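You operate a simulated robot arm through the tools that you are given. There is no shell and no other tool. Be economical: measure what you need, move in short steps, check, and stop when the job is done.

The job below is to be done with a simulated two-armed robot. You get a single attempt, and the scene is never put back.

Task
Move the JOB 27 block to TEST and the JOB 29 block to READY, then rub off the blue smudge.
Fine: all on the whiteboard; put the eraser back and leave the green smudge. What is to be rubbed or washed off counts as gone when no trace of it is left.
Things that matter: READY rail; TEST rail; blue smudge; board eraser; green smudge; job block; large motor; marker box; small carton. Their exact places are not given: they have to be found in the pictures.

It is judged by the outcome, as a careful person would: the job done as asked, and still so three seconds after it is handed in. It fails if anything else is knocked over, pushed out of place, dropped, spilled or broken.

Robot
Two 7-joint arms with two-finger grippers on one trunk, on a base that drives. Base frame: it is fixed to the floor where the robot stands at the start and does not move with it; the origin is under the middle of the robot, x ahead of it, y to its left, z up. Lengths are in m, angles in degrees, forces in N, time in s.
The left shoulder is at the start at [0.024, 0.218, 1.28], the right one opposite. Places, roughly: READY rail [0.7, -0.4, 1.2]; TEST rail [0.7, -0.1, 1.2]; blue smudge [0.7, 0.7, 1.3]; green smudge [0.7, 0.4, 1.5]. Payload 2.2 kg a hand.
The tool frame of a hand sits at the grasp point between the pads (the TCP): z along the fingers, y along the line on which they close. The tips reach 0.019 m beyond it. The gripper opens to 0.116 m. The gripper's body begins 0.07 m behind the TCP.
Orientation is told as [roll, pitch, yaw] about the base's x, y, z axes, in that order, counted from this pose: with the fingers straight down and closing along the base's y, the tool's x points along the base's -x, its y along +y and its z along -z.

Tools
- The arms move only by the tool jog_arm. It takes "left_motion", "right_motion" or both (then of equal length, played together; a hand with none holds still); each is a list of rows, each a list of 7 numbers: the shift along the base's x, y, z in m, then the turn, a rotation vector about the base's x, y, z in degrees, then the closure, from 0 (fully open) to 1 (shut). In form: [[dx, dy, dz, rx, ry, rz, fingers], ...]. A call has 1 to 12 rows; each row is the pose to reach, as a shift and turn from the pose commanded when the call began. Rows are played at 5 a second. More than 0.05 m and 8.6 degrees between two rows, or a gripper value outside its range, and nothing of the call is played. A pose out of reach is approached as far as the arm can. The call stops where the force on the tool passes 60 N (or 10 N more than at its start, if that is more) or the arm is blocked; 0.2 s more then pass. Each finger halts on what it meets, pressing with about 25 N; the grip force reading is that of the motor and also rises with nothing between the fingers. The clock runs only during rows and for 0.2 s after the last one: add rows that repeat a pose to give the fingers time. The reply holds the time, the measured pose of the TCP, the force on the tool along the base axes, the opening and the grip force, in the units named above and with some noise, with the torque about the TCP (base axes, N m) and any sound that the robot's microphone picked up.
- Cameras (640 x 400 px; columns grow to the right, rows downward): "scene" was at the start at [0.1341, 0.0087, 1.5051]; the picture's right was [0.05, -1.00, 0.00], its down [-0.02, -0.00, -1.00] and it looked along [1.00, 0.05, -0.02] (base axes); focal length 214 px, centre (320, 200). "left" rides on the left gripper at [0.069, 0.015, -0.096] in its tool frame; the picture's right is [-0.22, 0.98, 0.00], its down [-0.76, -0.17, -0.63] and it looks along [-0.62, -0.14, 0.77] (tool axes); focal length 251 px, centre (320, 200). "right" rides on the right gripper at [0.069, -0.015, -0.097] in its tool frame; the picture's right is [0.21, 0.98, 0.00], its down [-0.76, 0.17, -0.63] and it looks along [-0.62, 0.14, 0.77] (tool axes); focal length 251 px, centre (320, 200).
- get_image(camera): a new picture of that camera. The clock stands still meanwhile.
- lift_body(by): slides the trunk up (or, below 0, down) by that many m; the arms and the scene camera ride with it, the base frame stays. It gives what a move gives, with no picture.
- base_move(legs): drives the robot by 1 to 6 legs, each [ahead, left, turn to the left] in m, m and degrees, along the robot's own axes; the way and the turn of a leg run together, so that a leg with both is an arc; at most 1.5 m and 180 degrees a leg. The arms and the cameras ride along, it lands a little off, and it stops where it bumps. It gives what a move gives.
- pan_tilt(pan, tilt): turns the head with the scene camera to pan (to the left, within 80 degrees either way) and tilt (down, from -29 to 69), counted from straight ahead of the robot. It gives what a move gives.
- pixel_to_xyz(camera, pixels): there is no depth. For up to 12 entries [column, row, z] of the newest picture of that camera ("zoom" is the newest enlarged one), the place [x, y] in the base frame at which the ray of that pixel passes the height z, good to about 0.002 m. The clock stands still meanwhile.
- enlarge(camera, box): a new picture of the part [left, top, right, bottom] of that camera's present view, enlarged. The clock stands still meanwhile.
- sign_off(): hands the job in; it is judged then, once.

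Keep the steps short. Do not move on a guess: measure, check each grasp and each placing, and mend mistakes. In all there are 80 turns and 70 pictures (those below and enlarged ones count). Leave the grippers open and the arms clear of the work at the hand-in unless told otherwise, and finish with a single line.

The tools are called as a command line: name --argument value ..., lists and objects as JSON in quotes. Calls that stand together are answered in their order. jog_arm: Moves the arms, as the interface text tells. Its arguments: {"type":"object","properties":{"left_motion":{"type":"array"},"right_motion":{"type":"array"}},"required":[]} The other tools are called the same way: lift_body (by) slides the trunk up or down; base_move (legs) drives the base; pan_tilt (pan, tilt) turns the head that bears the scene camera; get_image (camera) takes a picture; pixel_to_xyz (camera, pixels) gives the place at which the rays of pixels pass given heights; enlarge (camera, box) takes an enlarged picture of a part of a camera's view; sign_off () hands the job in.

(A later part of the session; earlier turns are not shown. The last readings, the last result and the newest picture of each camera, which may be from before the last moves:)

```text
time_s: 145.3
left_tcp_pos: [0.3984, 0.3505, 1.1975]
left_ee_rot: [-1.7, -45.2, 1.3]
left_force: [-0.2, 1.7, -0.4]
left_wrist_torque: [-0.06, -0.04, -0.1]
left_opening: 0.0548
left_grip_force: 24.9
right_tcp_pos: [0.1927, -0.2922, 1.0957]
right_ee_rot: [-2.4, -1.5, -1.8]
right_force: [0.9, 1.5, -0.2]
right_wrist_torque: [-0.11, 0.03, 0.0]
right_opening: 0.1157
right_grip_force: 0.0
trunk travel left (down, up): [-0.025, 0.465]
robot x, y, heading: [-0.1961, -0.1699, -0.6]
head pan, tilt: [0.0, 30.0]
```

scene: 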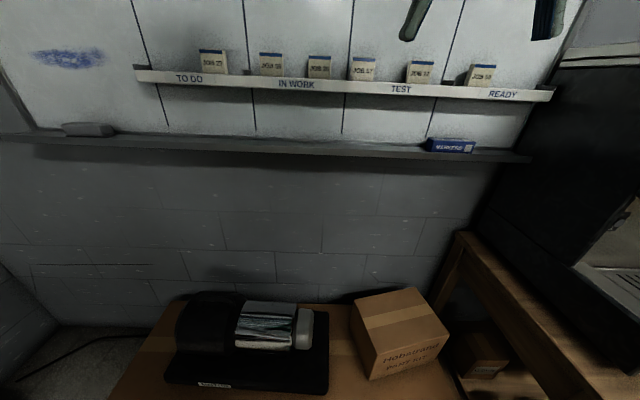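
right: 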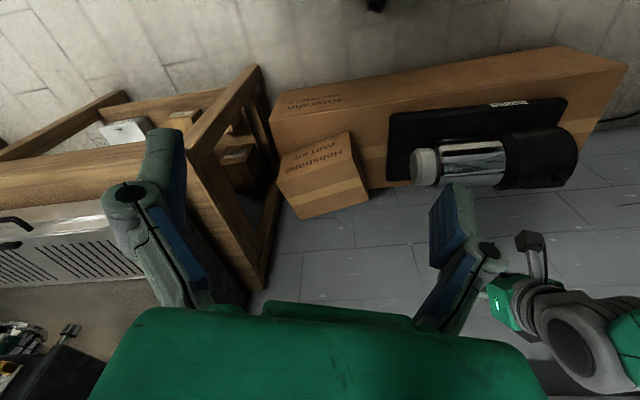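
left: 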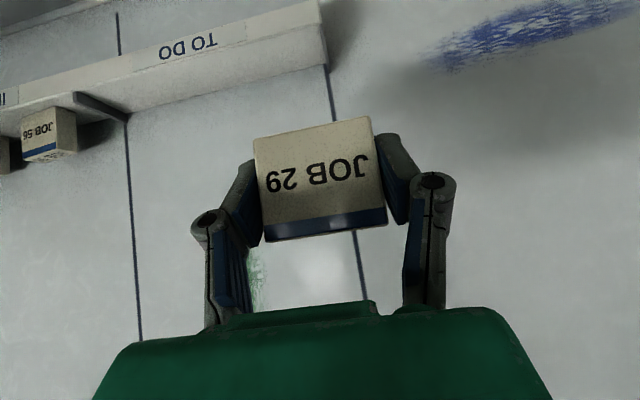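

The strafe excited ±0.02 m again. I'll wait about 7 s in this damped pose.

jog_arm --left_motion '[[0, 0, 0, 0, 0, 0, 0.7], [0, 0, 0, 0, 0, 0, 0.7], [0, 0, 0, 0, 0, 0, 0.7], [0, 0, 0, 0, 0, 0, 0.7], [0, 0, 0, 0, 0, 0, 0.7], [0, 0, 0, 0, 0, 0, 0.7], [0, 0, 0, 0, 0, 0, 0.7], [0, 0, 0, 0, 0, 0, 0.7], [0, 0, 0, 0, 0, 0, 0.7], [0, 0, 0, 0, 0, 0, 0.7], [0, 0, 0, 0, 0, 0, 0.7], [0, 0, 0, 0, 0, 0, 0.7]]'

jog_arm --left_motion '[[0, 0, 0, 0, 0, 0, 0.7], [0, 0, 0, 0, 0, 0, 0.7], [0, 0, 0, 0, 0, 0, 0.7], [0, 0, 0, 0, 0, 0, 0.7], [0, 0, 0, 0, 0, 0, 0.7], [0, 0, 0, 0, 0, 0, 0.7], [0, 0, 0, 0, 0, 0, 0.7], [0, 0, 0, 0, 0, 0, 0.7], [0, 0, 0, 0, 0, 0, 0.7], [0, 0, 0, 0, 0, 0, 0.7], [0, 0, 0, 0, 0, 0, 0.7], [0, 0, 0, 0, 0, 0, 0.7]]'

jog_arm --left_motion '[[0, 0, 0, 0, 0, 0, 0.7], [0, 0, 0, 0, 0, 0, 0.7], [0, 0, 0, 0, 0, 0, 0.7], [0, 0, 0, 0, 0, 0, 0.7], [0, 0, 0, 0, 0, 0, 0.7], [0, 0, 0, 0, 0, 0, 0.7], [0, 0, 0, 0, 0, 0, 0.7], [0, 0, 0, 0, 0, 0, 0.7], [0, 0, 0, 0, 0, 0, 0.7], [0, 0, 0, 0, 0, 0, 0.7], [0, 0, 0, 0, 0, 0, 0.7], [0, 0, 0, 0, 0, 0, 0.7]]'

jog_arm --left_motion '[[0, 0, 0, 0, 0, 0, 0.7]]'

jog_arm --left_motion '[[0, 0, 0, 0, 0, 0, 0.7]]'

```text
time_s: 147.9
left_tcp_pos: [0.3987, 0.3089, 1.2128]
left_ee_rot: [0.5, -45.3, -0.7]
left_force: [0.2, -1.0, 0.3]
left_wrist_torque: [0.08, 0.05, 0.06]
left_opening: 0.0549
left_grip_force: 24.7
right_tcp_pos: [0.1933, -0.3281, 1.0917]
right_ee_rot: [-0.8, -1.3, -2.1]
right_force: [-0.2, -1.2, -0.3]
right_wrist_torque: [0.12, 0.02, -0.02]
right_opening: 0.116
right_grip_force: 0.1
trunk travel left (down, up): [-0.025, 0.465]
robot x, y, heading: [-0.1983, -0.1797, -0.1]
head pan, tilt: [0.0, 30.0]
```

```text
time_s: 150.5
left_tcp_pos: [0.401, 0.3171, 1.2111]
left_ee_rot: [0.1, -45.3, -0.2]
left_force: [0.1, -1.1, 0.6]
left_wrist_torque: [-0.02, 0.05, 0.05]
left_opening: 0.0549
left_grip_force: 25.8
right_tcp_pos: [0.1911, -0.3219, 1.0936]
right_ee_rot: [-1.0, -1.6, -2.0]
right_force: [0.5, -0.9, -0.3]
right_wrist_torque: [0.07, 0.01, -0.03]
right_opening: 0.1163
right_grip_force: 0.1
trunk travel left (down, up): [-0.025, 0.465]
robot x, y, heading: [-0.2024, -0.1803, -0.4]
head pan, tilt: [0.0, 30.0]
```

```text
time_s: 153.1
left_tcp_pos: [0.4002, 0.336, 1.2034]
left_ee_rot: [-1.0, -45.2, 0.6]
left_force: [1.0, 0.3, -0.7]
left_wrist_torque: [-0.01, -0.01, -0.05]
left_opening: 0.0551
left_grip_force: 24.7
right_tcp_pos: [0.1912, -0.3033, 1.0966]
right_ee_rot: [-1.9, -1.6, -2.0]
right_force: [-0.4, 1.1, 0.2]
right_wrist_torque: [-0.06, 0.01, 0.04]
right_opening: 0.1161
right_grip_force: 0.1
trunk travel left (down, up): [-0.025, 0.465]
robot x, y, heading: [-0.1984, -0.1755, -0.2]
head pan, tilt: [0.0, 30.0]
```

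```text
time_s: 153.5
left_tcp_pos: [0.4001, 0.3228, 1.2079]
left_ee_rot: [-0.2, -45.3, -0.1]
left_force: [0.2, -1.1, -0.5]
left_wrist_torque: [0.06, 0.04, 0.05]
left_opening: 0.0549
left_grip_force: 24.9
right_tcp_pos: [0.1927, -0.3169, 1.0941]
right_ee_rot: [-1.2, -1.5, -2.0]
right_force: [0.3, -0.6, 0.5]
right_wrist_torque: [0.03, 0.02, 0.02]
right_opening: 0.1162
right_grip_force: 0.0
trunk travel left (down, up): [-0.025, 0.465]
robot x, y, heading: [-0.2031, -0.1803, -0.3]
head pan, tilt: [0.0, 30.0]
```

```text
time_s: 153.9
left_tcp_pos: [0.4001, 0.335, 1.2032]
left_ee_rot: [-0.9, -45.2, 0.4]
left_force: [0.0, 0.0, -0.8]
left_wrist_torque: [-0.04, 0.0, -0.03]
left_opening: 0.0546
left_grip_force: 25.4
right_tcp_pos: [0.1918, -0.3052, 1.0965]
right_ee_rot: [-1.8, -1.6, -1.9]
right_force: [-0.6, 0.7, 0.3]
right_wrist_torque: [-0.07, -0.03, 0.02]
right_opening: 0.1158
right_grip_force: 0.0
trunk travel left (down, up): [-0.025, 0.465]
robot x, y, heading: [-0.1977, -0.1768, -0.3]
head pan, tilt: [0.0, 30.0]
```

Down to ±0.006 m. I'll bring the hand slowly inward so it stays clear of the board while turning, then turn right 35° in small legs and wait.

jog_arm --left_motion '[[-0.005, -0.015, 0, 0, 0, 0, 0.7], [-0.01, -0.03, 0, 0, 0, 0, 0.7], [-0.015, -0.045, 0, 0, 0, 0, 0.7], [-0.02, -0.06, 0, 0, 0, 0, 0.7], [-0.025, -0.075, 0, 0, 0, 0, 0.7], [-0.03, -0.09, 0, 0, 0, 0, 0.7], [-0.035, -0.105, 0, 0, 0, 0, 0.7], [-0.04, -0.12, 0, 0, 0, 0, 0.7], [-0.04, -0.135, 0, 0, 0, 0, 0.7], [-0.04, -0.15, 0, 0, 0, 0, 0.7], [-0.04, -0.15, 0, 0, 0, 0, 0.7], [-0.04, -0.15, 0, 0, 0, 0, 0.7]]'

base_move --legs '[[0, 0, -9], [0, 0, -9], [0, 0, -9], [0, 0, -8]]'

jog_arm --left_motion '[[0, 0, 0, 0, 0, 0, 0.7], [0, 0, 0, 0, 0, 0, 0.7], [0, 0, 0, 0, 0, 0, 0.7], [0, 0, 0, 0, 0, 0, 0.7], [0, 0, 0, 0, 0, 0, 0.7], [0, 0, 0, 0, 0, 0, 0.7], [0, 0, 0, 0, 0, 0, 0.7], [0, 0, 0, 0, 0, 0, 0.7], [0, 0, 0, 0, 0, 0, 0.7], [0, 0, 0, 0, 0, 0, 0.7]]'

jog_arm --left_motion '[[0, 0, 0, 0, 0, 0, 0.7]]'

jog_arm --left_motion '[[0, 0, 0, 0, 0, 0, 0.7]]'

get_image --camera "scene"

```text
time_s: 156.5
left_tcp_pos: [0.3594, 0.1798, 1.2051]
left_ee_rot: [-0.7, -45.2, 0.3]
left_force: [0.8, 1.2, 0.0]
left_wrist_torque: [0.02, 0.0, -0.04]
left_opening: 0.0551
left_grip_force: 25.3
right_tcp_pos: [0.1913, -0.3092, 1.0956]
right_ee_rot: [-1.7, -1.8, -1.8]
right_force: [0.1, -0.8, -0.1]
right_wrist_torque: [-0.01, -0.04, 0.03]
right_opening: 0.1157
right_grip_force: 0.1
trunk travel left (down, up): [-0.025, 0.465]
robot x, y, heading: [-0.2001, -0.1781, -0.4]
head pan, tilt: [0.0, 30.0]
```

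```text
time_s: 159.5
left_tcp_pos: [0.4608, -0.2101, 1.2062]
left_ee_rot: [-0.5, -45.3, -34.9]
left_force: [-0.3, 0.1, 0.2]
left_wrist_torque: [0.01, 0.01, 0.04]
left_opening: 0.0548
left_grip_force: 24.8
right_tcp_pos: [0.0418, -0.5138, 1.095]
right_ee_rot: [-1.5, -1.5, -37.2]
right_force: [0.0, -0.2, 0.5]
right_wrist_torque: [0.0, 0.02, -0.03]
right_opening: 0.1162
right_grip_force: 0.0
trunk travel left (down, up): [-0.025, 0.465]
robot x, y, heading: [-0.2013, -0.175, -35.4]
head pan, tilt: [0.0, 30.0]
```

```text
time_s: 161.7
left_tcp_pos: [0.4606, -0.2066, 1.2068]
left_ee_rot: [-0.5, -45.5, -34.8]
left_force: [-0.2, 0.6, -0.5]
left_wrist_torque: [-0.01, -0.01, 0.02]
left_opening: 0.055
left_grip_force: 25.1
right_tcp_pos: [0.0421, -0.5097, 1.0943]
right_ee_rot: [-1.6, -1.5, -37.1]
right_force: [-0.6, -0.6, 0.0]
right_wrist_torque: [0.03, -0.01, 0.01]
right_opening: 0.1159
right_grip_force: 0.1
trunk travel left (down, up): [-0.025, 0.465]
robot x, y, heading: [-0.2, -0.1778, -35.3]
head pan, tilt: [0.0, 30.0]
```

```text
time_s: 162.1
left_tcp_pos: [0.4601, -0.2073, 1.2067]
left_ee_rot: [-0.6, -45.5, -34.8]
left_force: [0.0, -0.2, -0.9]
left_wrist_torque: [-0.03, -0.01, 0.0]
left_opening: 0.0548
left_grip_force: 25.1
right_tcp_pos: [0.0426, -0.5109, 1.0939]
right_ee_rot: [-1.6, -1.4, -37.1]
right_force: [-0.2, 0.1, -0.3]
right_wrist_torque: [0.02, 0.01, 0.01]
right_opening: 0.1157
right_grip_force: 0.1
trunk travel left (down, up): [-0.025, 0.465]
robot x, y, heading: [-0.1993, -0.1763, -35.7]
head pan, tilt: [0.0, 30.0]
```

```text
time_s: 162.5
left_tcp_pos: [0.4613, -0.2086, 1.2069]
left_ee_rot: [-0.6, -45.5, -34.8]
left_force: [-0.7, 0.2, -0.3]
left_wrist_torque: [-0.02, 0.0, -0.01]
left_opening: 0.0553
left_grip_force: 25.2
right_tcp_pos: [0.0421, -0.5114, 1.0942]
right_ee_rot: [-1.6, -1.4, -37.0]
right_force: [-0.1, -0.2, 0.0]
right_wrist_torque: [0.01, -0.02, 0.02]
right_opening: 0.1164
right_grip_force: 0.0
trunk travel left (down, up): [-0.025, 0.465]
robot x, y, heading: [-0.2009, -0.1782, -35.5]
head pan, tilt: [0.0, 30.0]
```

```text
23 pictures are left
```

scene: 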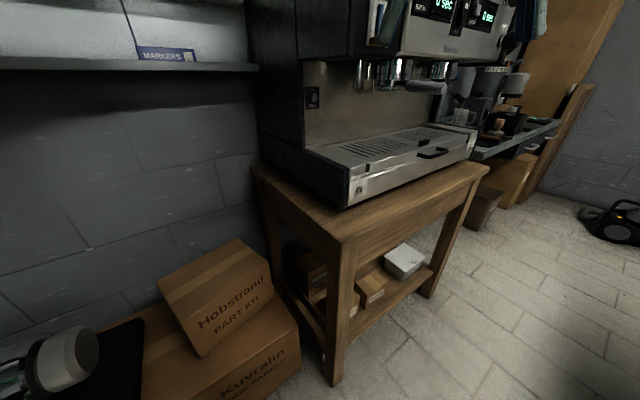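

The turn left no sway. I'll measure the table leg's foot at (335,385) and the box's near corner at (300,355) before driving forward.

pixel_to_xyz --camera "scene" --pixels '[[335, 385, 0.0], [300, 355, 0.0], [297, 305, 0.2], [225, 398, 0.2], [300, 350, 0.1]]'

```text
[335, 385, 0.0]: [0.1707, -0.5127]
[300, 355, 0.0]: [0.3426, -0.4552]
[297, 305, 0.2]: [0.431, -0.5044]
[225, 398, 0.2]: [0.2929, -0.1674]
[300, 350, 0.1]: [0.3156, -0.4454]
```

The table leg is straight ahead at about 0.5 m from the robot's axis, so I'll only advance 0.09 m. To compensate for reach I'll raise the trunk first.

lift_body --by 0.36

base_move --legs '[[0.045, 0, 0], [0.045, 0, 0]]'

jog_arm --left_motion '[[0, 0, -0.02, 0, 0, 4, 0.7], [0, 0, -0.04, 0, 0, 8, 0.7], [0, 0, -0.06, 0, 0, 12, 0.7], [0, 0, -0.08, 0, 0, 16, 0.7], [0, 0, -0.1, 0, 0, 20, 0.7], [0, 0, -0.12, 0, 0, 24, 0.7], [0, 0, -0.14, 0, 0, 28, 0.7], [0, 0, -0.16, 0, 0, 32, 0.7], [0, 0, -0.17, 0.3, 0.3, 35, 0.7], [0, 0, -0.17, 0.3, 0.3, 35, 0.7]]'

jog_arm --left_motion '[[0, 0, 0, 0, 0, 0, 0.7]]'

get_image --camera "left"

```text
time_s: 166.0
left_tcp_pos: [0.4606, -0.2068, 1.5666]
left_ee_rot: [-0.5, -45.4, -34.8]
left_force: [0.3, 0.4, -0.7]
left_wrist_torque: [0.01, -0.01, -0.02]
left_opening: 0.0548
left_grip_force: 25.2
right_tcp_pos: [0.0437, -0.5115, 1.4529]
right_ee_rot: [-1.6, -1.4, -37.1]
right_force: [-0.1, 0.6, 0.2]
right_wrist_torque: [0.0, -0.03, 0.01]
right_opening: 0.1162
right_grip_force: 0.0
trunk travel left (down, up): [-0.385, 0.105]
robot x, y, heading: [-0.1998, -0.1723, -35.5]
head pan, tilt: [0.0, 30.0]
```

```text
time_s: 167.4
left_tcp_pos: [0.5224, -0.2515, 1.5732]
left_ee_rot: [-0.6, -46.1, -34.8]
left_force: [-0.7, 0.3, 0.8]
left_wrist_torque: [-0.01, 0.0, 0.0]
left_opening: 0.0547
left_grip_force: 25.0
right_tcp_pos: [0.107, -0.5575, 1.4563]
right_ee_rot: [-1.6, -1.9, -37.1]
right_force: [-1.2, 0.1, 0.5]
right_wrist_torque: [-0.06, -0.1, 0.0]
right_opening: 0.1158
right_grip_force: 0.0
trunk travel left (down, up): [-0.385, 0.105]
robot x, y, heading: [-0.1251, -0.2286, -35.8]
head pan, tilt: [0.0, 30.0]
```

```text
time_s: 169.6
left_tcp_pos: [0.5317, -0.2589, 1.4002]
left_ee_rot: [-0.6, -45.2, 0.3]
left_force: [1.0, -0.4, 0.2]
left_wrist_torque: [0.0, -0.03, 0.02]
left_opening: 0.0548
left_grip_force: 24.8
right_tcp_pos: [0.1156, -0.5654, 1.4518]
right_ee_rot: [-1.5, -0.9, -37.1]
right_force: [-0.3, -0.5, 0.2]
right_wrist_torque: [0.01, 0.03, 0.01]
right_opening: 0.1163
right_grip_force: 0.1
trunk travel left (down, up): [-0.385, 0.105]
robot x, y, heading: [-0.1275, -0.232, -35.7]
head pan, tilt: [0.0, 30.0]
```

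```text
time_s: 170.0
left_tcp_pos: [0.5314, -0.2587, 1.4002]
left_ee_rot: [-0.6, -45.2, 0.1]
left_force: [-0.3, 0.6, -0.4]
left_wrist_torque: [-0.04, 0.0, -0.01]
left_opening: 0.0549
left_grip_force: 25.1
right_tcp_pos: [0.116, -0.5644, 1.4522]
right_ee_rot: [-1.5, -0.8, -37.1]
right_force: [-0.6, 0.4, 0.4]
right_wrist_torque: [-0.02, 0.02, -0.02]
right_opening: 0.1162
right_grip_force: 0.2
trunk travel left (down, up): [-0.385, 0.105]
robot x, y, heading: [-0.1268, -0.2338, -35.5]
head pan, tilt: [0.0, 30.0]
```

```text
22 pictures are left
```

left: 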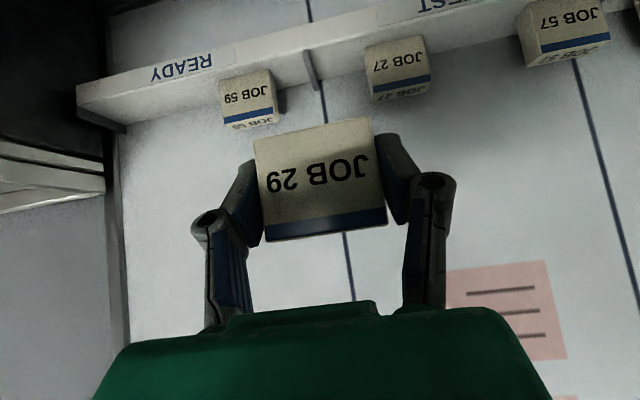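

Steady. I'll measure block 59's right edge and the READY end divider from this view.

pixel_to_xyz --camera "left" --pixels '[[221, 79, 1.25], [226, 126, 1.3], [79, 90, 1.25], [125, 131, 1.26], [80, 110, 1.27], [127, 131, 1.25]]'

```text
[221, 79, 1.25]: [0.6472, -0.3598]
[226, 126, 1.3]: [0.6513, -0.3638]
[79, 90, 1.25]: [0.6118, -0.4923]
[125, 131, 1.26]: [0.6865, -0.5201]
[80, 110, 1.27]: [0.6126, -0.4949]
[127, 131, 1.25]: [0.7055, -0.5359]
```

The free space is y −0.364 to about −0.51, so I'll aim for −0.433. Moving slowly over there.

jog_arm --left_motion '[[0.003, -0.02, -0.002, 0, 0, 0, 0.7], [0.006, -0.04, -0.004, 0, 0, 0, 0.7], [0.009, -0.06, -0.006, 0, 0, 0, 0.7], [0.012, -0.08, -0.008, 0, 0, 0, 0.7], [0.015, -0.1, -0.01, 0, 0, 0, 0.7], [0.018, -0.12, -0.012, 0, 0, 0, 0.7], [0.021, -0.14, -0.014, 0, 0, 0, 0.7], [0.025, -0.16, -0.016, 0.3, 0, 0, 0.7], [0.03, -0.174, -0.018, 0.5, 0, 0, 0.7], [0.03, -0.174, -0.018, 0.5, 0, 0, 0.7]]'

jog_arm --left_motion '[[0.022, 0, -0.018, 0, 0, 0, 0.7], [0.044, 0, -0.036, 0, 0, 0, 0.7], [0.066, 0, -0.055, 0, 0, 0, 0.7], [0.088, 0, -0.073, 0, 0, 0, 0.7], [0.096, 0, -0.083, 0, 0, 0, 0.7], [0.096, 0, -0.087, 0, 0, 0, 0.7], [0.096, 0, -0.087, 0, 0, 0, 0.7]]'

get_image --camera "left"

```text
time_s: 172.2
left_tcp_pos: [0.568, -0.4164, 1.3973]
left_ee_rot: [-3.2, -45.0, 3.0]
left_force: [0.6, -0.1, -0.2]
left_wrist_torque: [0.01, 0.0, -0.03]
left_opening: 0.055
left_grip_force: 25.3
right_tcp_pos: [0.116, -0.5647, 1.4505]
right_ee_rot: [-1.5, -0.9, -37.1]
right_force: [0.7, -0.2, -0.3]
right_wrist_torque: [0.01, 0.0, -0.02]
right_opening: 0.1159
right_grip_force: 0.1
trunk travel left (down, up): [-0.385, 0.105]
robot x, y, heading: [-0.1241, -0.2288, -35.6]
head pan, tilt: [0.0, 30.0]
```

```text
time_s: 173.8
left_tcp_pos: [0.6572, -0.4346, 1.2921]
left_ee_rot: [0.7, -45.2, -0.5]
left_force: [-0.3, 1.0, -0.4]
left_wrist_torque: [-0.02, -0.01, 0.0]
left_opening: 0.0551
left_grip_force: 25.2
right_tcp_pos: [0.1178, -0.5664, 1.4497]
right_ee_rot: [-1.5, -0.7, -37.1]
right_force: [0.0, 0.7, 0.2]
right_wrist_torque: [0.01, 0.0, 0.02]
right_opening: 0.1161
right_grip_force: 0.0
trunk travel left (down, up): [-0.385, 0.105]
robot x, y, heading: [-0.1291, -0.231, -35.4]
head pan, tilt: [0.0, 30.0]
```

```text
21 pictures are left
```

left: 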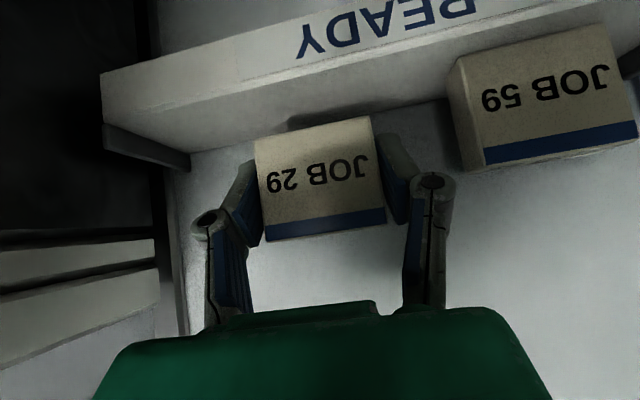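

Well placed between block 59 and the end divider. Lowering gently to contact.

jog_arm --left_motion '[[0, 0, -0.004, 0, 0, 0, 0.7], [0, 0, -0.008, 0, 0, 0, 0.7], [0, 0, -0.011, 0, 0, 0, 0.7], [0, 0, -0.013, 0, 0, 0, 0.7], [0, 0, -0.014, 0, 0, 0, 0.7], [0, 0, -0.015, 0, 0, 0, 0.7], [0, 0, -0.015, 0, 0, 0, 0.7]]'

```text
time_s: 175.4
left_tcp_pos: [0.657, -0.4329, 1.2791]
left_ee_rot: [0.5, -45.2, -0.7]
left_force: [-0.5, 0.1, -1.2]
left_wrist_torque: [0.0, -0.02, -0.01]
left_opening: 0.0548
left_grip_force: 24.3
right_tcp_pos: [0.1169, -0.5653, 1.45]
right_ee_rot: [-1.4, -0.7, -37.0]
right_force: [0.2, 0.2, 0.1]
right_wrist_torque: [0.03, -0.01, 0.01]
right_opening: 0.1162
right_grip_force: 0.1
trunk travel left (down, up): [-0.385, 0.105]
robot x, y, heading: [-0.1293, -0.2301, -36.0]
head pan, tilt: [0.0, 30.0]
```

jog_arm --left_motion '[[0, 0, -0.0015, 0, 0, 0, 0.7], [0, 0, -0.003, 0, 0, 0, 0.7], [0, 0, -0.004, 0, 0, 0, 0.7], [0, 0, -0.004, 0, 0, 0, 0.7]]'

```text
time_s: 176.4
left_tcp_pos: [0.6567, -0.4334, 1.2772]
left_ee_rot: [0.4, -45.5, -0.6]
left_force: [2.1, -0.5, 5.0]
left_wrist_torque: [-0.11, -0.01, 0.05]
left_opening: 0.0549
left_grip_force: 25.1
right_tcp_pos: [0.1153, -0.5656, 1.4502]
right_ee_rot: [-1.5, -0.8, -37.1]
right_force: [-0.6, -0.2, 0.8]
right_wrist_torque: [-0.01, 0.0, 0.0]
right_opening: 0.1158
right_grip_force: 0.0
trunk travel left (down, up): [-0.385, 0.105]
robot x, y, heading: [-0.1285, -0.2288, -35.6]
head pan, tilt: [0.0, 30.0]
```

Contact at 5 N. I'll open to about 0.08 m, then retract along the axis once it is clear.

jog_arm --left_motion '[[0, 0, 0.001, 0, 0, 0, 0.6], [0, 0, 0.001, 0, 0, 0, 0.45], [0, 0, 0.001, 0, 0, 0, 0.3], [0, 0, 0.001, 0, 0, 0, 0.3]]'

jog_arm --left_motion '[[-0.015, 0, 0.015, 0, 0, 0, 0.3], [-0.04, 0, 0.04, 0, 0, 0, 0.3], [-0.06, 0, 0.07, 0, 0, 0, 0.3], [-0.08, 0, 0.1, 0, 0, 0, 0.3], [-0.09, 0.01, 0.12, 0, 0, 0, 0.3], [-0.09, 0.01, 0.12, 0, 0, 0, 0.3]]'

get_image --camera "left"

```text
time_s: 177.4
left_tcp_pos: [0.658, -0.4337, 1.2767]
left_ee_rot: [0.5, -45.4, -0.6]
left_force: [1.1, -0.6, 0.7]
left_wrist_torque: [-0.02, 0.01, -0.02]
left_opening: 0.0809
left_grip_force: 0.1
right_tcp_pos: [0.116, -0.5644, 1.4495]
right_ee_rot: [-1.4, -0.7, -37.0]
right_force: [-0.3, -1.2, 0.9]
right_wrist_torque: [0.01, -0.03, -0.04]
right_opening: 0.1159
right_grip_force: 0.1
trunk travel left (down, up): [-0.385, 0.105]
robot x, y, heading: [-0.13, -0.2317, -35.8]
head pan, tilt: [0.0, 30.0]
```

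```text
time_s: 178.5
left_tcp_pos: [0.6089, -0.4056, 1.2583]
left_ee_rot: [5.5, -34.9, -0.7]
left_force: [-0.1, -0.6, -0.5]
left_wrist_torque: [0.01, 0.01, 0.01]
left_opening: 0.0811
left_grip_force: 0.1
right_tcp_pos: [0.1144, -0.5651, 1.4474]
right_ee_rot: [-1.6, -0.4, -37.1]
right_force: [-0.4, 0.2, 0.8]
right_wrist_torque: [-0.03, 0.01, -0.02]
right_opening: 0.1159
right_grip_force: 0.0
trunk travel left (down, up): [-0.385, 0.105]
robot x, y, heading: [-0.1238, -0.2279, -35.9]
head pan, tilt: [0.0, 30.0]
stopped in row 5 (left hand): the arm was blocked; the commanded pose is now the measured one
```

```text
20 pictures are left
```

left: 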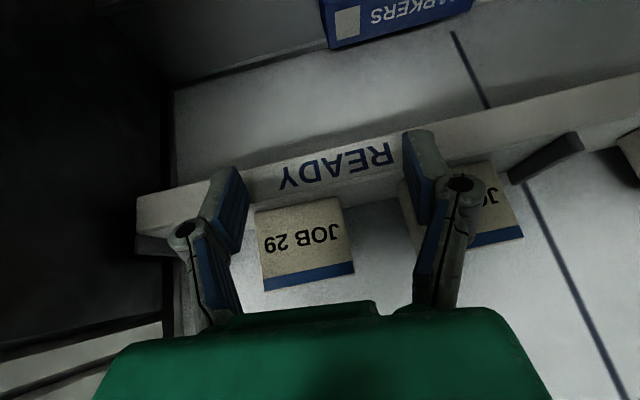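

The arm went into an odd joint pose and stopped, tilted and lower, but it isn't touching anything (zero force). Block 29 stands on READY. I'll back straight away from the rail in small steps.

jog_arm --left_motion '[[-0.015, 0, 0, 0, 0, 0, 0.3], [-0.03, 0, 0.005, 0, 0, 0, 0.3], [-0.045, 0, 0.015, 0, 0, 0, 0.3], [-0.06, 0.0, 0.03, 0, 0, 0, 0.3]]'

get_image --camera "left"

```text
time_s: 179.7
left_tcp_pos: [0.56, -0.388, 1.2937]
left_ee_rot: [2.8, -33.7, 2.6]
left_force: [0.4, -1.3, 0.0]
left_wrist_torque: [0.0, 0.02, 0.03]
left_opening: 0.0811
left_grip_force: 0.0
right_tcp_pos: [0.113, -0.5635, 1.4453]
right_ee_rot: [-1.5, 0.1, -37.0]
right_force: [0.1, 0.0, -0.9]
right_wrist_torque: [0.03, 0.01, -0.01]
right_opening: 0.116
right_grip_force: 0.1
trunk travel left (down, up): [-0.385, 0.105]
robot x, y, heading: [-0.1254, -0.2313, -35.6]
head pan, tilt: [0.0, 30.0]
stopped in row 4 (left hand): the arm was blocked; the commanded pose is now the measured one
```

```text
19 pictures are left
```

left: 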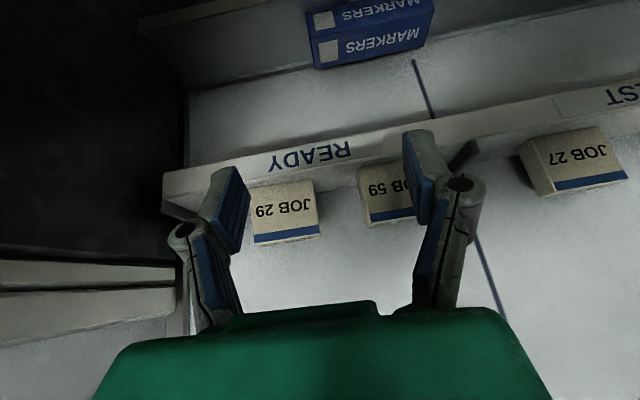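

The hand is clear, and 29, 59 and 27 are all upright. I'll back the base off 0.2 m, lower the trunk and turn back to face the board, then check.

base_move --legs '[[-0.1, 0, 0], [-0.1, 0, 0]]'

lift_body --by -0.3

base_move --legs '[[0, 0, 9], [0, 0, 9], [0, 0, 9], [0, 0, 8.6]]'

pan_tilt --pan 0 --tilt 10

get_image --camera "scene"

```text
time_s: 181.6
left_tcp_pos: [0.4018, -0.273, 1.2907]
left_ee_rot: [2.9, -33.5, 2.7]
left_force: [0.4, 0.6, 0.7]
left_wrist_torque: [-0.04, 0.07, -0.02]
left_opening: 0.081
left_grip_force: 0.0
right_tcp_pos: [-0.046, -0.4503, 1.4432]
right_ee_rot: [-1.6, 0.4, -37.1]
right_force: [0.3, -0.8, -0.4]
right_wrist_torque: [-0.02, 0.01, 0.01]
right_opening: 0.1159
right_grip_force: 0.1
trunk travel left (down, up): [-0.385, 0.105]
robot x, y, heading: [-0.2869, -0.1164, -35.9]
head pan, tilt: [0.0, 30.0]
```

```text
time_s: 184.6
left_tcp_pos: [0.3974, -0.2697, 0.9938]
left_ee_rot: [2.6, -33.7, 2.8]
left_force: [-1.3, -0.2, 0.6]
left_wrist_torque: [-0.01, -0.03, 0.01]
left_opening: 0.0811
left_grip_force: 0.0
right_tcp_pos: [-0.0501, -0.4466, 1.1435]
right_ee_rot: [-1.6, 0.6, -37.1]
right_force: [-0.7, 0.1, -0.2]
right_wrist_torque: [0.02, 0.01, -0.01]
right_opening: 0.116
right_grip_force: 0.0
trunk travel left (down, up): [-0.085, 0.405]
robot x, y, heading: [-0.2875, -0.1129, -35.5]
head pan, tilt: [0.0, 30.0]
```

```text
time_s: 187.5
left_tcp_pos: [0.3588, 0.1558, 0.993]
left_ee_rot: [2.7, -33.5, 38.3]
left_force: [-0.9, -0.1, 0.2]
left_wrist_torque: [0.03, -0.02, 0.0]
left_opening: 0.081
left_grip_force: 0.0
right_tcp_pos: [0.099, -0.2466, 1.1428]
right_ee_rot: [-1.5, 0.6, -1.7]
right_force: [-0.4, 0.1, -0.8]
right_wrist_torque: [0.01, 0.02, 0.01]
right_opening: 0.116
right_grip_force: 0.1
trunk travel left (down, up): [-0.085, 0.405]
robot x, y, heading: [-0.2855, -0.1145, -0.3]
head pan, tilt: [0.0, 30.0]
```

```text
time_s: 188.4
left_tcp_pos: [0.3575, 0.1559, 0.9964]
left_ee_rot: [2.4, -33.8, 38.4]
left_force: [0.2, 0.2, 0.2]
left_wrist_torque: [-0.04, -0.01, -0.02]
left_opening: 0.0813
left_grip_force: 0.1
right_tcp_pos: [0.0981, -0.2471, 1.1399]
right_ee_rot: [-1.6, 0.9, -1.6]
right_force: [-0.7, 0.2, 0.4]
right_wrist_torque: [-0.01, -0.01, 0.03]
right_opening: 0.116
right_grip_force: 0.1
trunk travel left (down, up): [-0.085, 0.405]
robot x, y, heading: [-0.288, -0.1163, -0.2]
head pan, tilt: [0.0, 10.0]
```

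```text
18 pictures are left
```

scene: 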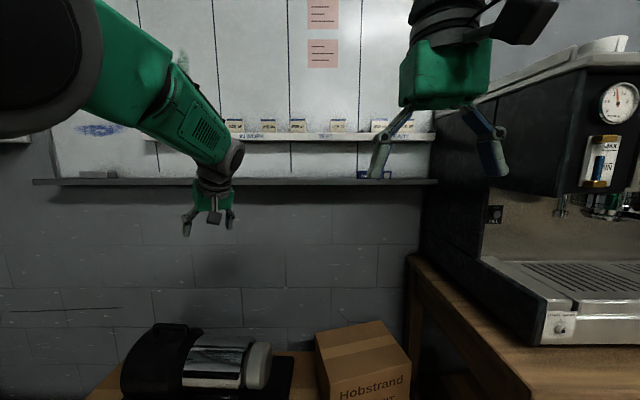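

All placed blocks look fine from here. I'll straighten the left hand to its normal outward pose, then strafe left towards the eraser in small legs with the trunk low, and wait.

jog_arm --left_motion '[[0, 0.02, 0.01, 0, 0, -4, 0.25], [0, 0.04, 0.02, 0, 0, -8, 0.25], [0, 0.06, 0.03, 0, 0, -12, 0.25], [0, 0.08, 0.04, 0, 0, -16, 0.25], [0, 0.1, 0.05, 0, 0, -20, 0.2], [0, 0.12, 0.06, 0, 0, -24, 0.15], [0, 0.14, 0.07, 0, 0, -28, 0.1], [0, 0.16, 0.08, 0, 0, -32, 0.05], [0, 0.18, 0.09, 0, 0, -36, 0], [0, 0.2, 0.1, 0, 0, -38.4, 0], [0, 0.21, 0.1, 0, 0, -38.4, 0]]'

base_move --legs '[[0, 0.06, 0], [0, 0.07, 0], [0, 0.07, 0], [0, 0.07, 0], [0, 0.07, 0], [0, 0.06, 0]]'

jog_arm --left_motion '[[0, 0, 0, 0, 0, 0, 0], [0, 0, 0, 0, 0, 0, 0], [0, 0, 0, 0, 0, 0, 0], [0, 0, 0, 0, 0, 0, 0], [0, 0, 0, 0, 0, 0, 0], [0, 0, 0, 0, 0, 0, 0], [0, 0, 0, 0, 0, 0, 0], [0, 0, 0, 0, 0, 0, 0], [0, 0, 0, 0, 0, 0, 0], [0, 0, 0, 0, 0, 0, 0], [0, 0, 0, 0, 0, 0, 0], [0, 0, 0, 0, 0, 0, 0]]'

jog_arm --left_motion '[[0, 0, 0, 0, 0, 0, 0], [0, 0, 0, 0, 0, 0, 0], [0, 0, 0, 0, 0, 0, 0], [0, 0, 0, 0, 0, 0, 0], [0, 0, 0, 0, 0, 0, 0], [0, 0, 0, 0, 0, 0, 0], [0, 0, 0, 0, 0, 0, 0], [0, 0, 0, 0, 0, 0, 0], [0, 0, 0, 0, 0, 0, 0], [0, 0, 0, 0, 0, 0, 0], [0, 0, 0, 0, 0, 0, 0], [0, 0, 0, 0, 0, 0, 0]]'

jog_arm --left_motion '[[0, 0, 0, 0, 0, 0, 0], [0, 0, 0, 0, 0, 0, 0], [0, 0, 0, 0, 0, 0, 0], [0, 0, 0, 0, 0, 0, 0], [0, 0, 0, 0, 0, 0, 0], [0, 0, 0, 0, 0, 0, 0], [0, 0, 0, 0, 0, 0, 0], [0, 0, 0, 0, 0, 0, 0], [0, 0, 0, 0, 0, 0, 0], [0, 0, 0, 0, 0, 0, 0], [0, 0, 0, 0, 0, 0, 0], [0, 0, 0, 0, 0, 0, 0]]'

jog_arm --left_motion '[[0, 0, 0, 0, 0, 0, 0]]'

jog_arm --left_motion '[[0, 0, 0, 0, 0, 0, 0]]'

```text
time_s: 190.8
left_tcp_pos: [0.357, 0.3671, 1.0958]
left_ee_rot: [2.5, -33.7, 0.0]
left_force: [0.3, 0.8, 0.4]
left_wrist_torque: [0.0, 0.03, 0.01]
left_opening: 0.1158
left_grip_force: 0.0
right_tcp_pos: [0.0978, -0.2472, 1.1406]
right_ee_rot: [-1.6, 0.9, -1.6]
right_force: [0.7, -0.4, 0.5]
right_wrist_torque: [0.02, 0.02, -0.02]
right_opening: 0.1162
right_grip_force: 0.0
trunk travel left (down, up): [-0.085, 0.405]
robot x, y, heading: [-0.2868, -0.121, -0.2]
head pan, tilt: [0.0, 10.0]
```

```text
time_s: 194.8
left_tcp_pos: [0.3529, 0.7577, 1.1016]
left_ee_rot: [3.0, -34.1, -0.3]
left_force: [-1.8, 1.4, 3.1]
left_wrist_torque: [-0.06, -0.03, -0.06]
left_opening: 0.1158
left_grip_force: 0.1
right_tcp_pos: [0.0972, 0.1437, 1.1331]
right_ee_rot: [-1.4, 1.9, -1.6]
right_force: [-1.3, 0.6, -0.3]
right_wrist_torque: [-0.07, -0.04, 0.04]
right_opening: 0.116
right_grip_force: 0.2
trunk travel left (down, up): [-0.085, 0.405]
robot x, y, heading: [-0.2856, 0.2828, -0.2]
head pan, tilt: [0.0, 10.0]
```

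```text
time_s: 197.6
left_tcp_pos: [0.3506, 0.6888, 1.1293]
left_ee_rot: [6.8, -34.2, -2.9]
left_force: [0.5, -1.4, 0.2]
left_wrist_torque: [0.05, 0.08, 0.07]
left_opening: 0.116
left_grip_force: 0.0
right_tcp_pos: [0.0982, 0.077, 1.1213]
right_ee_rot: [1.7, 3.0, -1.9]
right_force: [-1.2, -0.8, 0.1]
right_wrist_torque: [0.1, -0.02, 0.0]
right_opening: 0.1161
right_grip_force: 0.1
trunk travel left (down, up): [-0.085, 0.405]
robot x, y, heading: [-0.2849, 0.2704, -0.2]
head pan, tilt: [0.0, 10.0]
stopped in row 12 (left hand): the arm was blocked; the commanded pose is now the measured one
```

```text
time_s: 200.2
left_tcp_pos: [0.3513, 0.7365, 1.1137]
left_ee_rot: [4.2, -34.3, -1.1]
left_force: [0.5, 1.0, 0.0]
left_wrist_torque: [-0.13, -0.03, -0.06]
left_opening: 0.116
left_grip_force: 0.0
right_tcp_pos: [0.0978, 0.1218, 1.1268]
right_ee_rot: [-0.5, 2.8, -1.5]
right_force: [-0.5, 2.0, 0.0]
right_wrist_torque: [-0.13, 0.01, -0.01]
right_opening: 0.1161
right_grip_force: 0.0
trunk travel left (down, up): [-0.085, 0.405]
robot x, y, heading: [-0.2872, 0.2819, -0.2]
head pan, tilt: [0.0, 10.0]
```

```text
time_s: 202.9
left_tcp_pos: [0.3477, 0.7027, 1.1287]
left_ee_rot: [6.3, -34.5, -2.3]
left_force: [0.0, -1.2, 0.7]
left_wrist_torque: [0.1, 0.03, 0.04]
left_opening: 0.116
left_grip_force: 0.1
right_tcp_pos: [0.1002, 0.0892, 1.1162]
right_ee_rot: [1.3, 3.8, -1.5]
right_force: [0.3, -1.4, -0.4]
right_wrist_torque: [0.11, 0.02, -0.01]
right_opening: 0.1158
right_grip_force: 0.1
trunk travel left (down, up): [-0.085, 0.405]
robot x, y, heading: [-0.2877, 0.2784, 0.1]
head pan, tilt: [0.0, 10.0]
stopped in row 12 (left hand): the arm was blocked; the commanded pose is now the measured one
```

```text
time_s: 203.3
left_tcp_pos: [0.3484, 0.7357, 1.1165]
left_ee_rot: [4.7, -34.3, -1.0]
left_force: [-0.2, 1.0, -0.4]
left_wrist_torque: [-0.1, -0.05, -0.08]
left_opening: 0.116
left_grip_force: 0.1
right_tcp_pos: [0.098, 0.1204, 1.124]
right_ee_rot: [-0.1, 3.2, -1.5]
right_force: [-0.7, 1.0, -0.4]
right_wrist_torque: [-0.1, 0.0, 0.03]
right_opening: 0.1159
right_grip_force: 0.0
trunk travel left (down, up): [-0.085, 0.405]
robot x, y, heading: [-0.2851, 0.2845, 0.1]
head pan, tilt: [0.0, 10.0]
```

```text
time_s: 203.8
left_tcp_pos: [0.3487, 0.7043, 1.1276]
left_ee_rot: [6.1, -34.3, -2.2]
left_force: [0.4, -1.2, 0.2]
left_wrist_torque: [0.05, 0.04, 0.04]
left_opening: 0.1162
left_grip_force: 0.0
right_tcp_pos: [0.101, 0.0914, 1.1176]
right_ee_rot: [1.2, 3.8, -1.7]
right_force: [-0.5, -0.8, 0.7]
right_wrist_torque: [0.12, 0.02, -0.02]
right_opening: 0.1161
right_grip_force: 0.1
trunk travel left (down, up): [-0.085, 0.405]
robot x, y, heading: [-0.2823, 0.2784, -0.2]
head pan, tilt: [0.0, 10.0]
```

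The sway is decaying. I'll wait a bit more, raise the trunk 0.2 m, drive straight forward 0.2 m, and look at the eraser with the wrist and scene cameras.

jog_arm --left_motion '[[0, 0, 0, 0, 0, 0, 0], [0, 0, 0, 0, 0, 0, 0], [0, 0, 0, 0, 0, 0, 0], [0, 0, 0, 0, 0, 0, 0], [0, 0, 0, 0, 0, 0, 0], [0, 0, 0, 0, 0, 0, 0], [0, 0, 0, 0, 0, 0, 0], [0, 0, 0, 0, 0, 0, 0], [0, 0, 0, 0, 0, 0, 0], [0, 0, 0, 0, 0, 0, 0], [0, 0, 0, 0, 0, 0, 0], [0, 0, 0, 0, 0, 0, 0]]'

jog_arm --left_motion '[[0, 0, 0, 0, 0, 0, 0], [0, 0, 0, 0, 0, 0, 0], [0, 0, 0, 0, 0, 0, 0], [0, 0, 0, 0, 0, 0, 0], [0, 0, 0, 0, 0, 0, 0], [0, 0, 0, 0, 0, 0, 0], [0, 0, 0, 0, 0, 0, 0], [0, 0, 0, 0, 0, 0, 0], [0, 0, 0, 0, 0, 0, 0], [0, 0, 0, 0, 0, 0, 0], [0, 0, 0, 0, 0, 0, 0], [0, 0, 0, 0, 0, 0, 0]]'

jog_arm --left_motion '[[0, 0, 0, 0, 0, 0, 0], [0, 0, 0, 0, 0, 0, 0], [0, 0, 0, 0, 0, 0, 0], [0, 0, 0, 0, 0, 0, 0], [0, 0, 0, 0, 0, 0, 0], [0, 0, 0, 0, 0, 0, 0], [0, 0, 0, 0, 0, 0, 0], [0, 0, 0, 0, 0, 0, 0], [0, 0, 0, 0, 0, 0, 0], [0, 0, 0, 0, 0, 0, 0], [0, 0, 0, 0, 0, 0, 0], [0, 0, 0, 0, 0, 0, 0]]'

lift_body --by 0.2

base_move --legs '[[0.07, 0, 0], [0.07, 0, 0], [0.06, 0, 0]]'

pan_tilt --pan 35 --tilt 20

get_image --camera "left"

get_image --camera "scene"

```text
time_s: 206.3
left_tcp_pos: [0.3479, 0.6945, 1.1302]
left_ee_rot: [6.7, -34.3, -2.6]
left_force: [-0.3, -0.1, -0.3]
left_wrist_torque: [0.03, 0.01, 0.03]
left_opening: 0.1163
left_grip_force: 0.0
right_tcp_pos: [0.0991, 0.0804, 1.1178]
right_ee_rot: [1.7, 3.5, -1.7]
right_force: [0.2, -0.4, 0.6]
right_wrist_torque: [0.09, -0.02, -0.02]
right_opening: 0.1159
right_grip_force: 0.0
trunk travel left (down, up): [-0.085, 0.405]
robot x, y, heading: [-0.2855, 0.2764, -0.1]
head pan, tilt: [0.0, 10.0]
```

```text
time_s: 208.9
left_tcp_pos: [0.3487, 0.7157, 1.1238]
left_ee_rot: [5.5, -34.3, -1.8]
left_force: [1.2, 0.2, 0.3]
left_wrist_torque: [-0.02, 0.02, 0.01]
left_opening: 0.1161
left_grip_force: 0.0
right_tcp_pos: [0.0984, 0.1009, 1.1212]
right_ee_rot: [0.9, 3.3, -1.6]
right_force: [0.4, -0.8, 0.6]
right_wrist_torque: [0.01, 0.0, 0.01]
right_opening: 0.1159
right_grip_force: 0.0
trunk travel left (down, up): [-0.085, 0.405]
robot x, y, heading: [-0.2842, 0.2821, -0.1]
head pan, tilt: [0.0, 10.0]
```

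```text
time_s: 211.6
left_tcp_pos: [0.3491, 0.7313, 1.1185]
left_ee_rot: [4.9, -34.3, -1.3]
left_force: [-0.4, 0.2, 0.8]
left_wrist_torque: [-0.06, -0.04, -0.04]
left_opening: 0.1161
left_grip_force: 0.0
right_tcp_pos: [0.1, 0.1175, 1.1228]
right_ee_rot: [0.1, 3.5, -1.5]
right_force: [-1.1, -0.4, -0.7]
right_wrist_torque: [-0.08, -0.03, 0.0]
right_opening: 0.116
right_grip_force: 0.0
trunk travel left (down, up): [-0.085, 0.405]
robot x, y, heading: [-0.2842, 0.2795, -0.2]
head pan, tilt: [0.0, 10.0]
```

```text
time_s: 213.7
left_tcp_pos: [0.3489, 0.7102, 1.3253]
left_ee_rot: [5.9, -34.5, -2.0]
left_force: [0.4, -0.9, -0.2]
left_wrist_torque: [0.07, 0.02, 0.02]
left_opening: 0.1159
left_grip_force: 0.1
right_tcp_pos: [0.0999, 0.0967, 1.318]
right_ee_rot: [1.0, 3.5, -1.6]
right_force: [-0.6, -0.6, 0.4]
right_wrist_torque: [0.03, 0.01, 0.01]
right_opening: 0.1161
right_grip_force: 0.1
trunk travel left (down, up): [-0.285, 0.205]
robot x, y, heading: [-0.2839, 0.279, -0.1]
head pan, tilt: [0.0, 10.0]
```

```text
time_s: 215.9
left_tcp_pos: [0.5457, 0.7244, 1.3212]
left_ee_rot: [5.1, -34.4, -1.5]
left_force: [-0.7, 1.0, -0.5]
left_wrist_torque: [-0.01, 0.01, 0.02]
left_opening: 0.1162
left_grip_force: 0.0
right_tcp_pos: [0.2961, 0.1118, 1.3239]
right_ee_rot: [0.4, 3.0, -1.5]
right_force: [-0.5, 0.3, 1.0]
right_wrist_torque: [-0.01, -0.02, -0.02]
right_opening: 0.116
right_grip_force: 0.0
trunk travel left (down, up): [-0.285, 0.205]
robot x, y, heading: [-0.0826, 0.2785, -0.1]
head pan, tilt: [0.0, 10.0]
```

```text
time_s: 216.9
left_tcp_pos: [0.5447, 0.7277, 1.322]
left_ee_rot: [5.2, -34.4, -1.3]
left_force: [0.8, 0.5, 0.2]
left_wrist_torque: [-0.04, -0.03, 0.0]
left_opening: 0.1162
left_grip_force: 0.1
right_tcp_pos: [0.2968, 0.1127, 1.3202]
right_ee_rot: [0.3, 3.5, -1.5]
right_force: [-0.5, 0.7, 0.4]
right_wrist_torque: [-0.06, -0.03, 0.01]
right_opening: 0.1164
right_grip_force: 0.1
trunk travel left (down, up): [-0.285, 0.205]
robot x, y, heading: [-0.0852, 0.2828, -0.0]
head pan, tilt: [35.0, 20.0]
```

```text
17 pictures are left
```

left: 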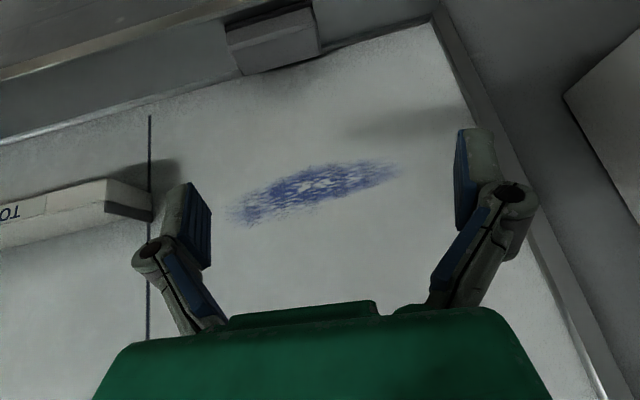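

```text
16 pictures are left
```

scene: 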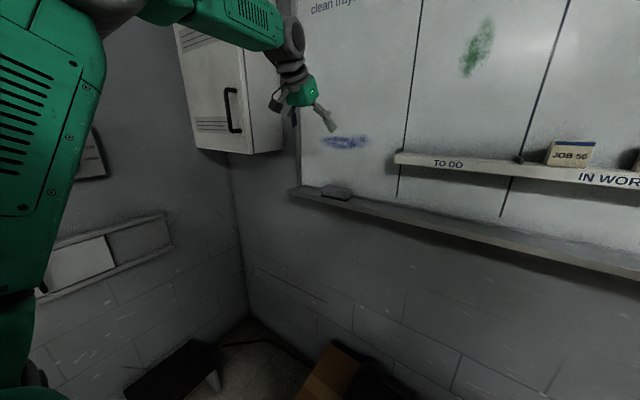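

I see the eraser at (240–320, 10–75) and the smudge at (228–400, 160–225) in the wrist view. Measuring both now.

pixel_to_xyz --camera "left" --pixels '[[243, 75, 1.12], [320, 52, 1.12], [237, 46, 1.12], [315, 27, 1.12], [228, 28, 1.09], [310, 8, 1.09], [228, 215, 1.3], [400, 168, 1.3], [228, 215, 1.25], [400, 168, 1.25], [315, 160, 1.27], [300, 210, 1.3]]'

pixel_to_xyz --camera "scene" --pixels '[[322, 142, 1.27], [368, 140, 1.27], [320, 186, 1.12], [350, 188, 1.12], [352, 197, 1.1], [333, 198, 1.1], [322, 142, 1.3], [368, 140, 1.3], [320, 195, 1.1]]'

enlarge --camera "scene" --box '[280, 110, 420, 210]'

enlarge --camera "left" --box '[180, 0, 340, 100]'

```text
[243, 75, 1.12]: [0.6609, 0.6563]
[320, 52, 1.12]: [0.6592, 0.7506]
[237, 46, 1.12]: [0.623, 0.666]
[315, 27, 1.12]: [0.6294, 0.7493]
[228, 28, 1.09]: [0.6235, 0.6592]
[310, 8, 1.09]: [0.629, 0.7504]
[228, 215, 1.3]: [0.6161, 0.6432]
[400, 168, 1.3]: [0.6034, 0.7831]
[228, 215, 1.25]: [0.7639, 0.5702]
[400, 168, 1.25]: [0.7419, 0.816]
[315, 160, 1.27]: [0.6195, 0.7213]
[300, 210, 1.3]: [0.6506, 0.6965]
```

```text
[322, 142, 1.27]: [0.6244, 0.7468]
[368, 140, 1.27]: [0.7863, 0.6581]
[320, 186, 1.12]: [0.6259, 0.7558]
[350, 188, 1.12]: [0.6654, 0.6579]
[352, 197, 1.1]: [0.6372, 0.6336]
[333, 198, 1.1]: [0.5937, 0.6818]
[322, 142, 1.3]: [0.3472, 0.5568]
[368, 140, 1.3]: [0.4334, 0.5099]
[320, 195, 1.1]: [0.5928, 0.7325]
```

```text
4.00 times, centred on (350, 160) of scene
```

zoom: 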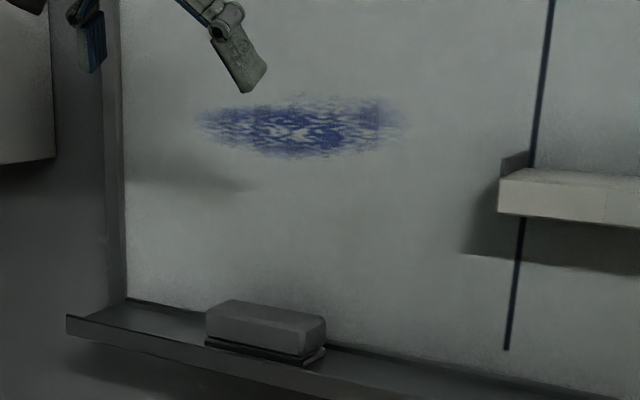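

```text
4.00 times, centred on (260, 50) of left
```

zoom: 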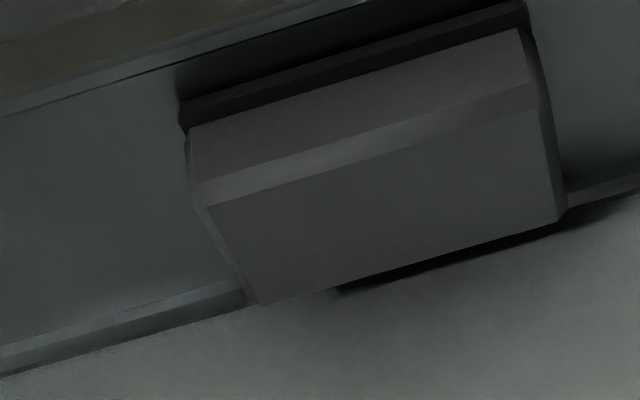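

The eraser's top is at z≈1.12, and it spans y 0.656–0.752 and x≈0.625–0.663, square to the board. It fits lengthwise between the fingers (0.095 against 0.116). I'll drive forward 0.05 m, bring the hand steep (pitch −20°) above it, and check.

base_move --legs '[[0.05, 0, 0]]'

jog_arm --left_motion '[[0, -0.003, -0.005, -0.6, 2, -0.2, 0], [0, -0.006, -0.01, -1.2, 4, -0.4, 0], [0.005, -0.009, -0.02, -1.8, 6, -0.7, 0], [0.012, -0.012, -0.035, -2.4, 8, -0.9, 0], [0.02, -0.015, -0.05, -3, 10, -1.1, 0], [0.03, -0.018, -0.065, -3.6, 12, -1.3, 0], [0.04, -0.021, -0.085, -4.3, 14.4, -1.6, 0], [0.045, -0.024, -0.11, -4.3, 14.4, -1.6, 0], [0.045, -0.024, -0.125, -4.3, 14.4, -1.6, 0], [0.045, -0.024, -0.125, -4.3, 14.4, -1.6, 0], [0.045, -0.024, -0.125, -4.3, 14.4, -1.6, 0], [0.045, -0.024, -0.125, -4.3, 14.4, -1.6, 0]]'

get_image --camera "left"

```text
time_s: 217.8
left_tcp_pos: [0.5937, 0.7254, 1.3222]
left_ee_rot: [5.1, -34.4, -1.5]
left_force: [-1.4, 1.1, -0.5]
left_wrist_torque: [-0.03, 0.0, -0.02]
left_opening: 0.116
left_grip_force: 0.2
right_tcp_pos: [0.344, 0.1109, 1.3224]
right_ee_rot: [0.4, 3.3, -1.4]
right_force: [-0.6, 0.3, 0.8]
right_wrist_torque: [-0.03, 0.0, -0.02]
right_opening: 0.116
right_grip_force: 0.1
trunk travel left (down, up): [-0.285, 0.205]
robot x, y, heading: [-0.0315, 0.2819, -0.1]
head pan, tilt: [35.0, 20.0]
```

```text
time_s: 220.4
left_tcp_pos: [0.6399, 0.6979, 1.1966]
left_ee_rot: [0.2, -20.0, -0.8]
left_force: [0.5, -1.0, 0.0]
left_wrist_torque: [0.0, 0.02, -0.04]
left_opening: 0.1159
left_grip_force: 0.0
right_tcp_pos: [0.3479, 0.1085, 1.3188]
right_ee_rot: [0.5, 3.8, -1.5]
right_force: [0.3, -0.3, -0.8]
right_wrist_torque: [0.0, -0.02, 0.0]
right_opening: 0.1158
right_grip_force: 0.1
trunk travel left (down, up): [-0.285, 0.205]
robot x, y, heading: [-0.0343, 0.2786, -0.1]
head pan, tilt: [35.0, 20.0]
```

```text
13 pictures are left
```

left: 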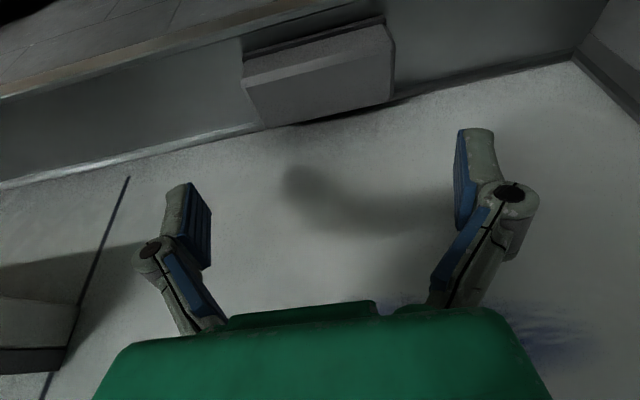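

pixel_to_xyz --camera "left" --pixels '[[266, 128, 1.12], [394, 102, 1.12], [247, 85, 1.12], [388, 52, 1.12], [260, 126, 1.11], [396, 97, 1.11], [242, 50, 1.08], [384, 15, 1.08]]'

```text
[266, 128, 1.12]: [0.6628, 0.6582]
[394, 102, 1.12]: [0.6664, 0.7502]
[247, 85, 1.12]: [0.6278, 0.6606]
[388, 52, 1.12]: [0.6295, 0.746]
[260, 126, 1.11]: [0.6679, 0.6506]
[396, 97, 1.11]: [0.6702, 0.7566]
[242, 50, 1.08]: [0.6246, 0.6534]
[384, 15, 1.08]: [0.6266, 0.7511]
```

The eraser centre is (0.646, 0.704). I'll lower to z 1.112 with the fingers fully open around its ends and check.

jog_arm --left_motion '[[0.002, 0.003, -0.015, 0, 0, 0.4, 0], [0.004, 0.006, -0.03, 0, 0, 0.8, 0], [0.005, 0.006, -0.045, 0, 0, 0.8, 0], [0.005, 0.006, -0.06, 0, 0, 0.8, 0], [0.005, 0.006, -0.072, 0, 0, 0.8, 0], [0.005, 0.006, -0.08, 0, 0, 0.8, 0], [0.005, 0.006, -0.084, 0, 0, 0.8, 0], [0.005, 0.006, -0.084, 0, 0, 0.8, 0]]'

get_image --camera "left"

```text
time_s: 222.2
left_tcp_pos: [0.6445, 0.7043, 1.1133]
left_ee_rot: [0.2, -20.0, 0.0]
left_force: [0.6, 0.2, -0.2]
left_wrist_torque: [-0.02, 0.0, -0.01]
left_opening: 0.116
left_grip_force: 0.0
right_tcp_pos: [0.3477, 0.1078, 1.3186]
right_ee_rot: [0.5, 3.9, -1.5]
right_force: [0.4, -0.3, -0.4]
right_wrist_torque: [0.02, -0.01, 0.0]
right_opening: 0.1159
right_grip_force: 0.1
trunk travel left (down, up): [-0.285, 0.205]
robot x, y, heading: [-0.0362, 0.2784, -0.2]
head pan, tilt: [35.0, 20.0]
```

```text
12 pictures are left
```

left: 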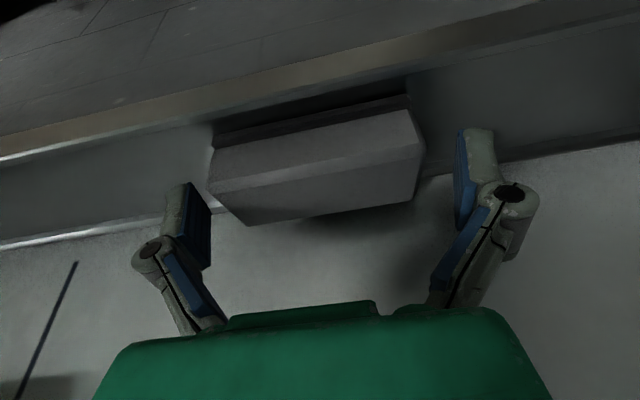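

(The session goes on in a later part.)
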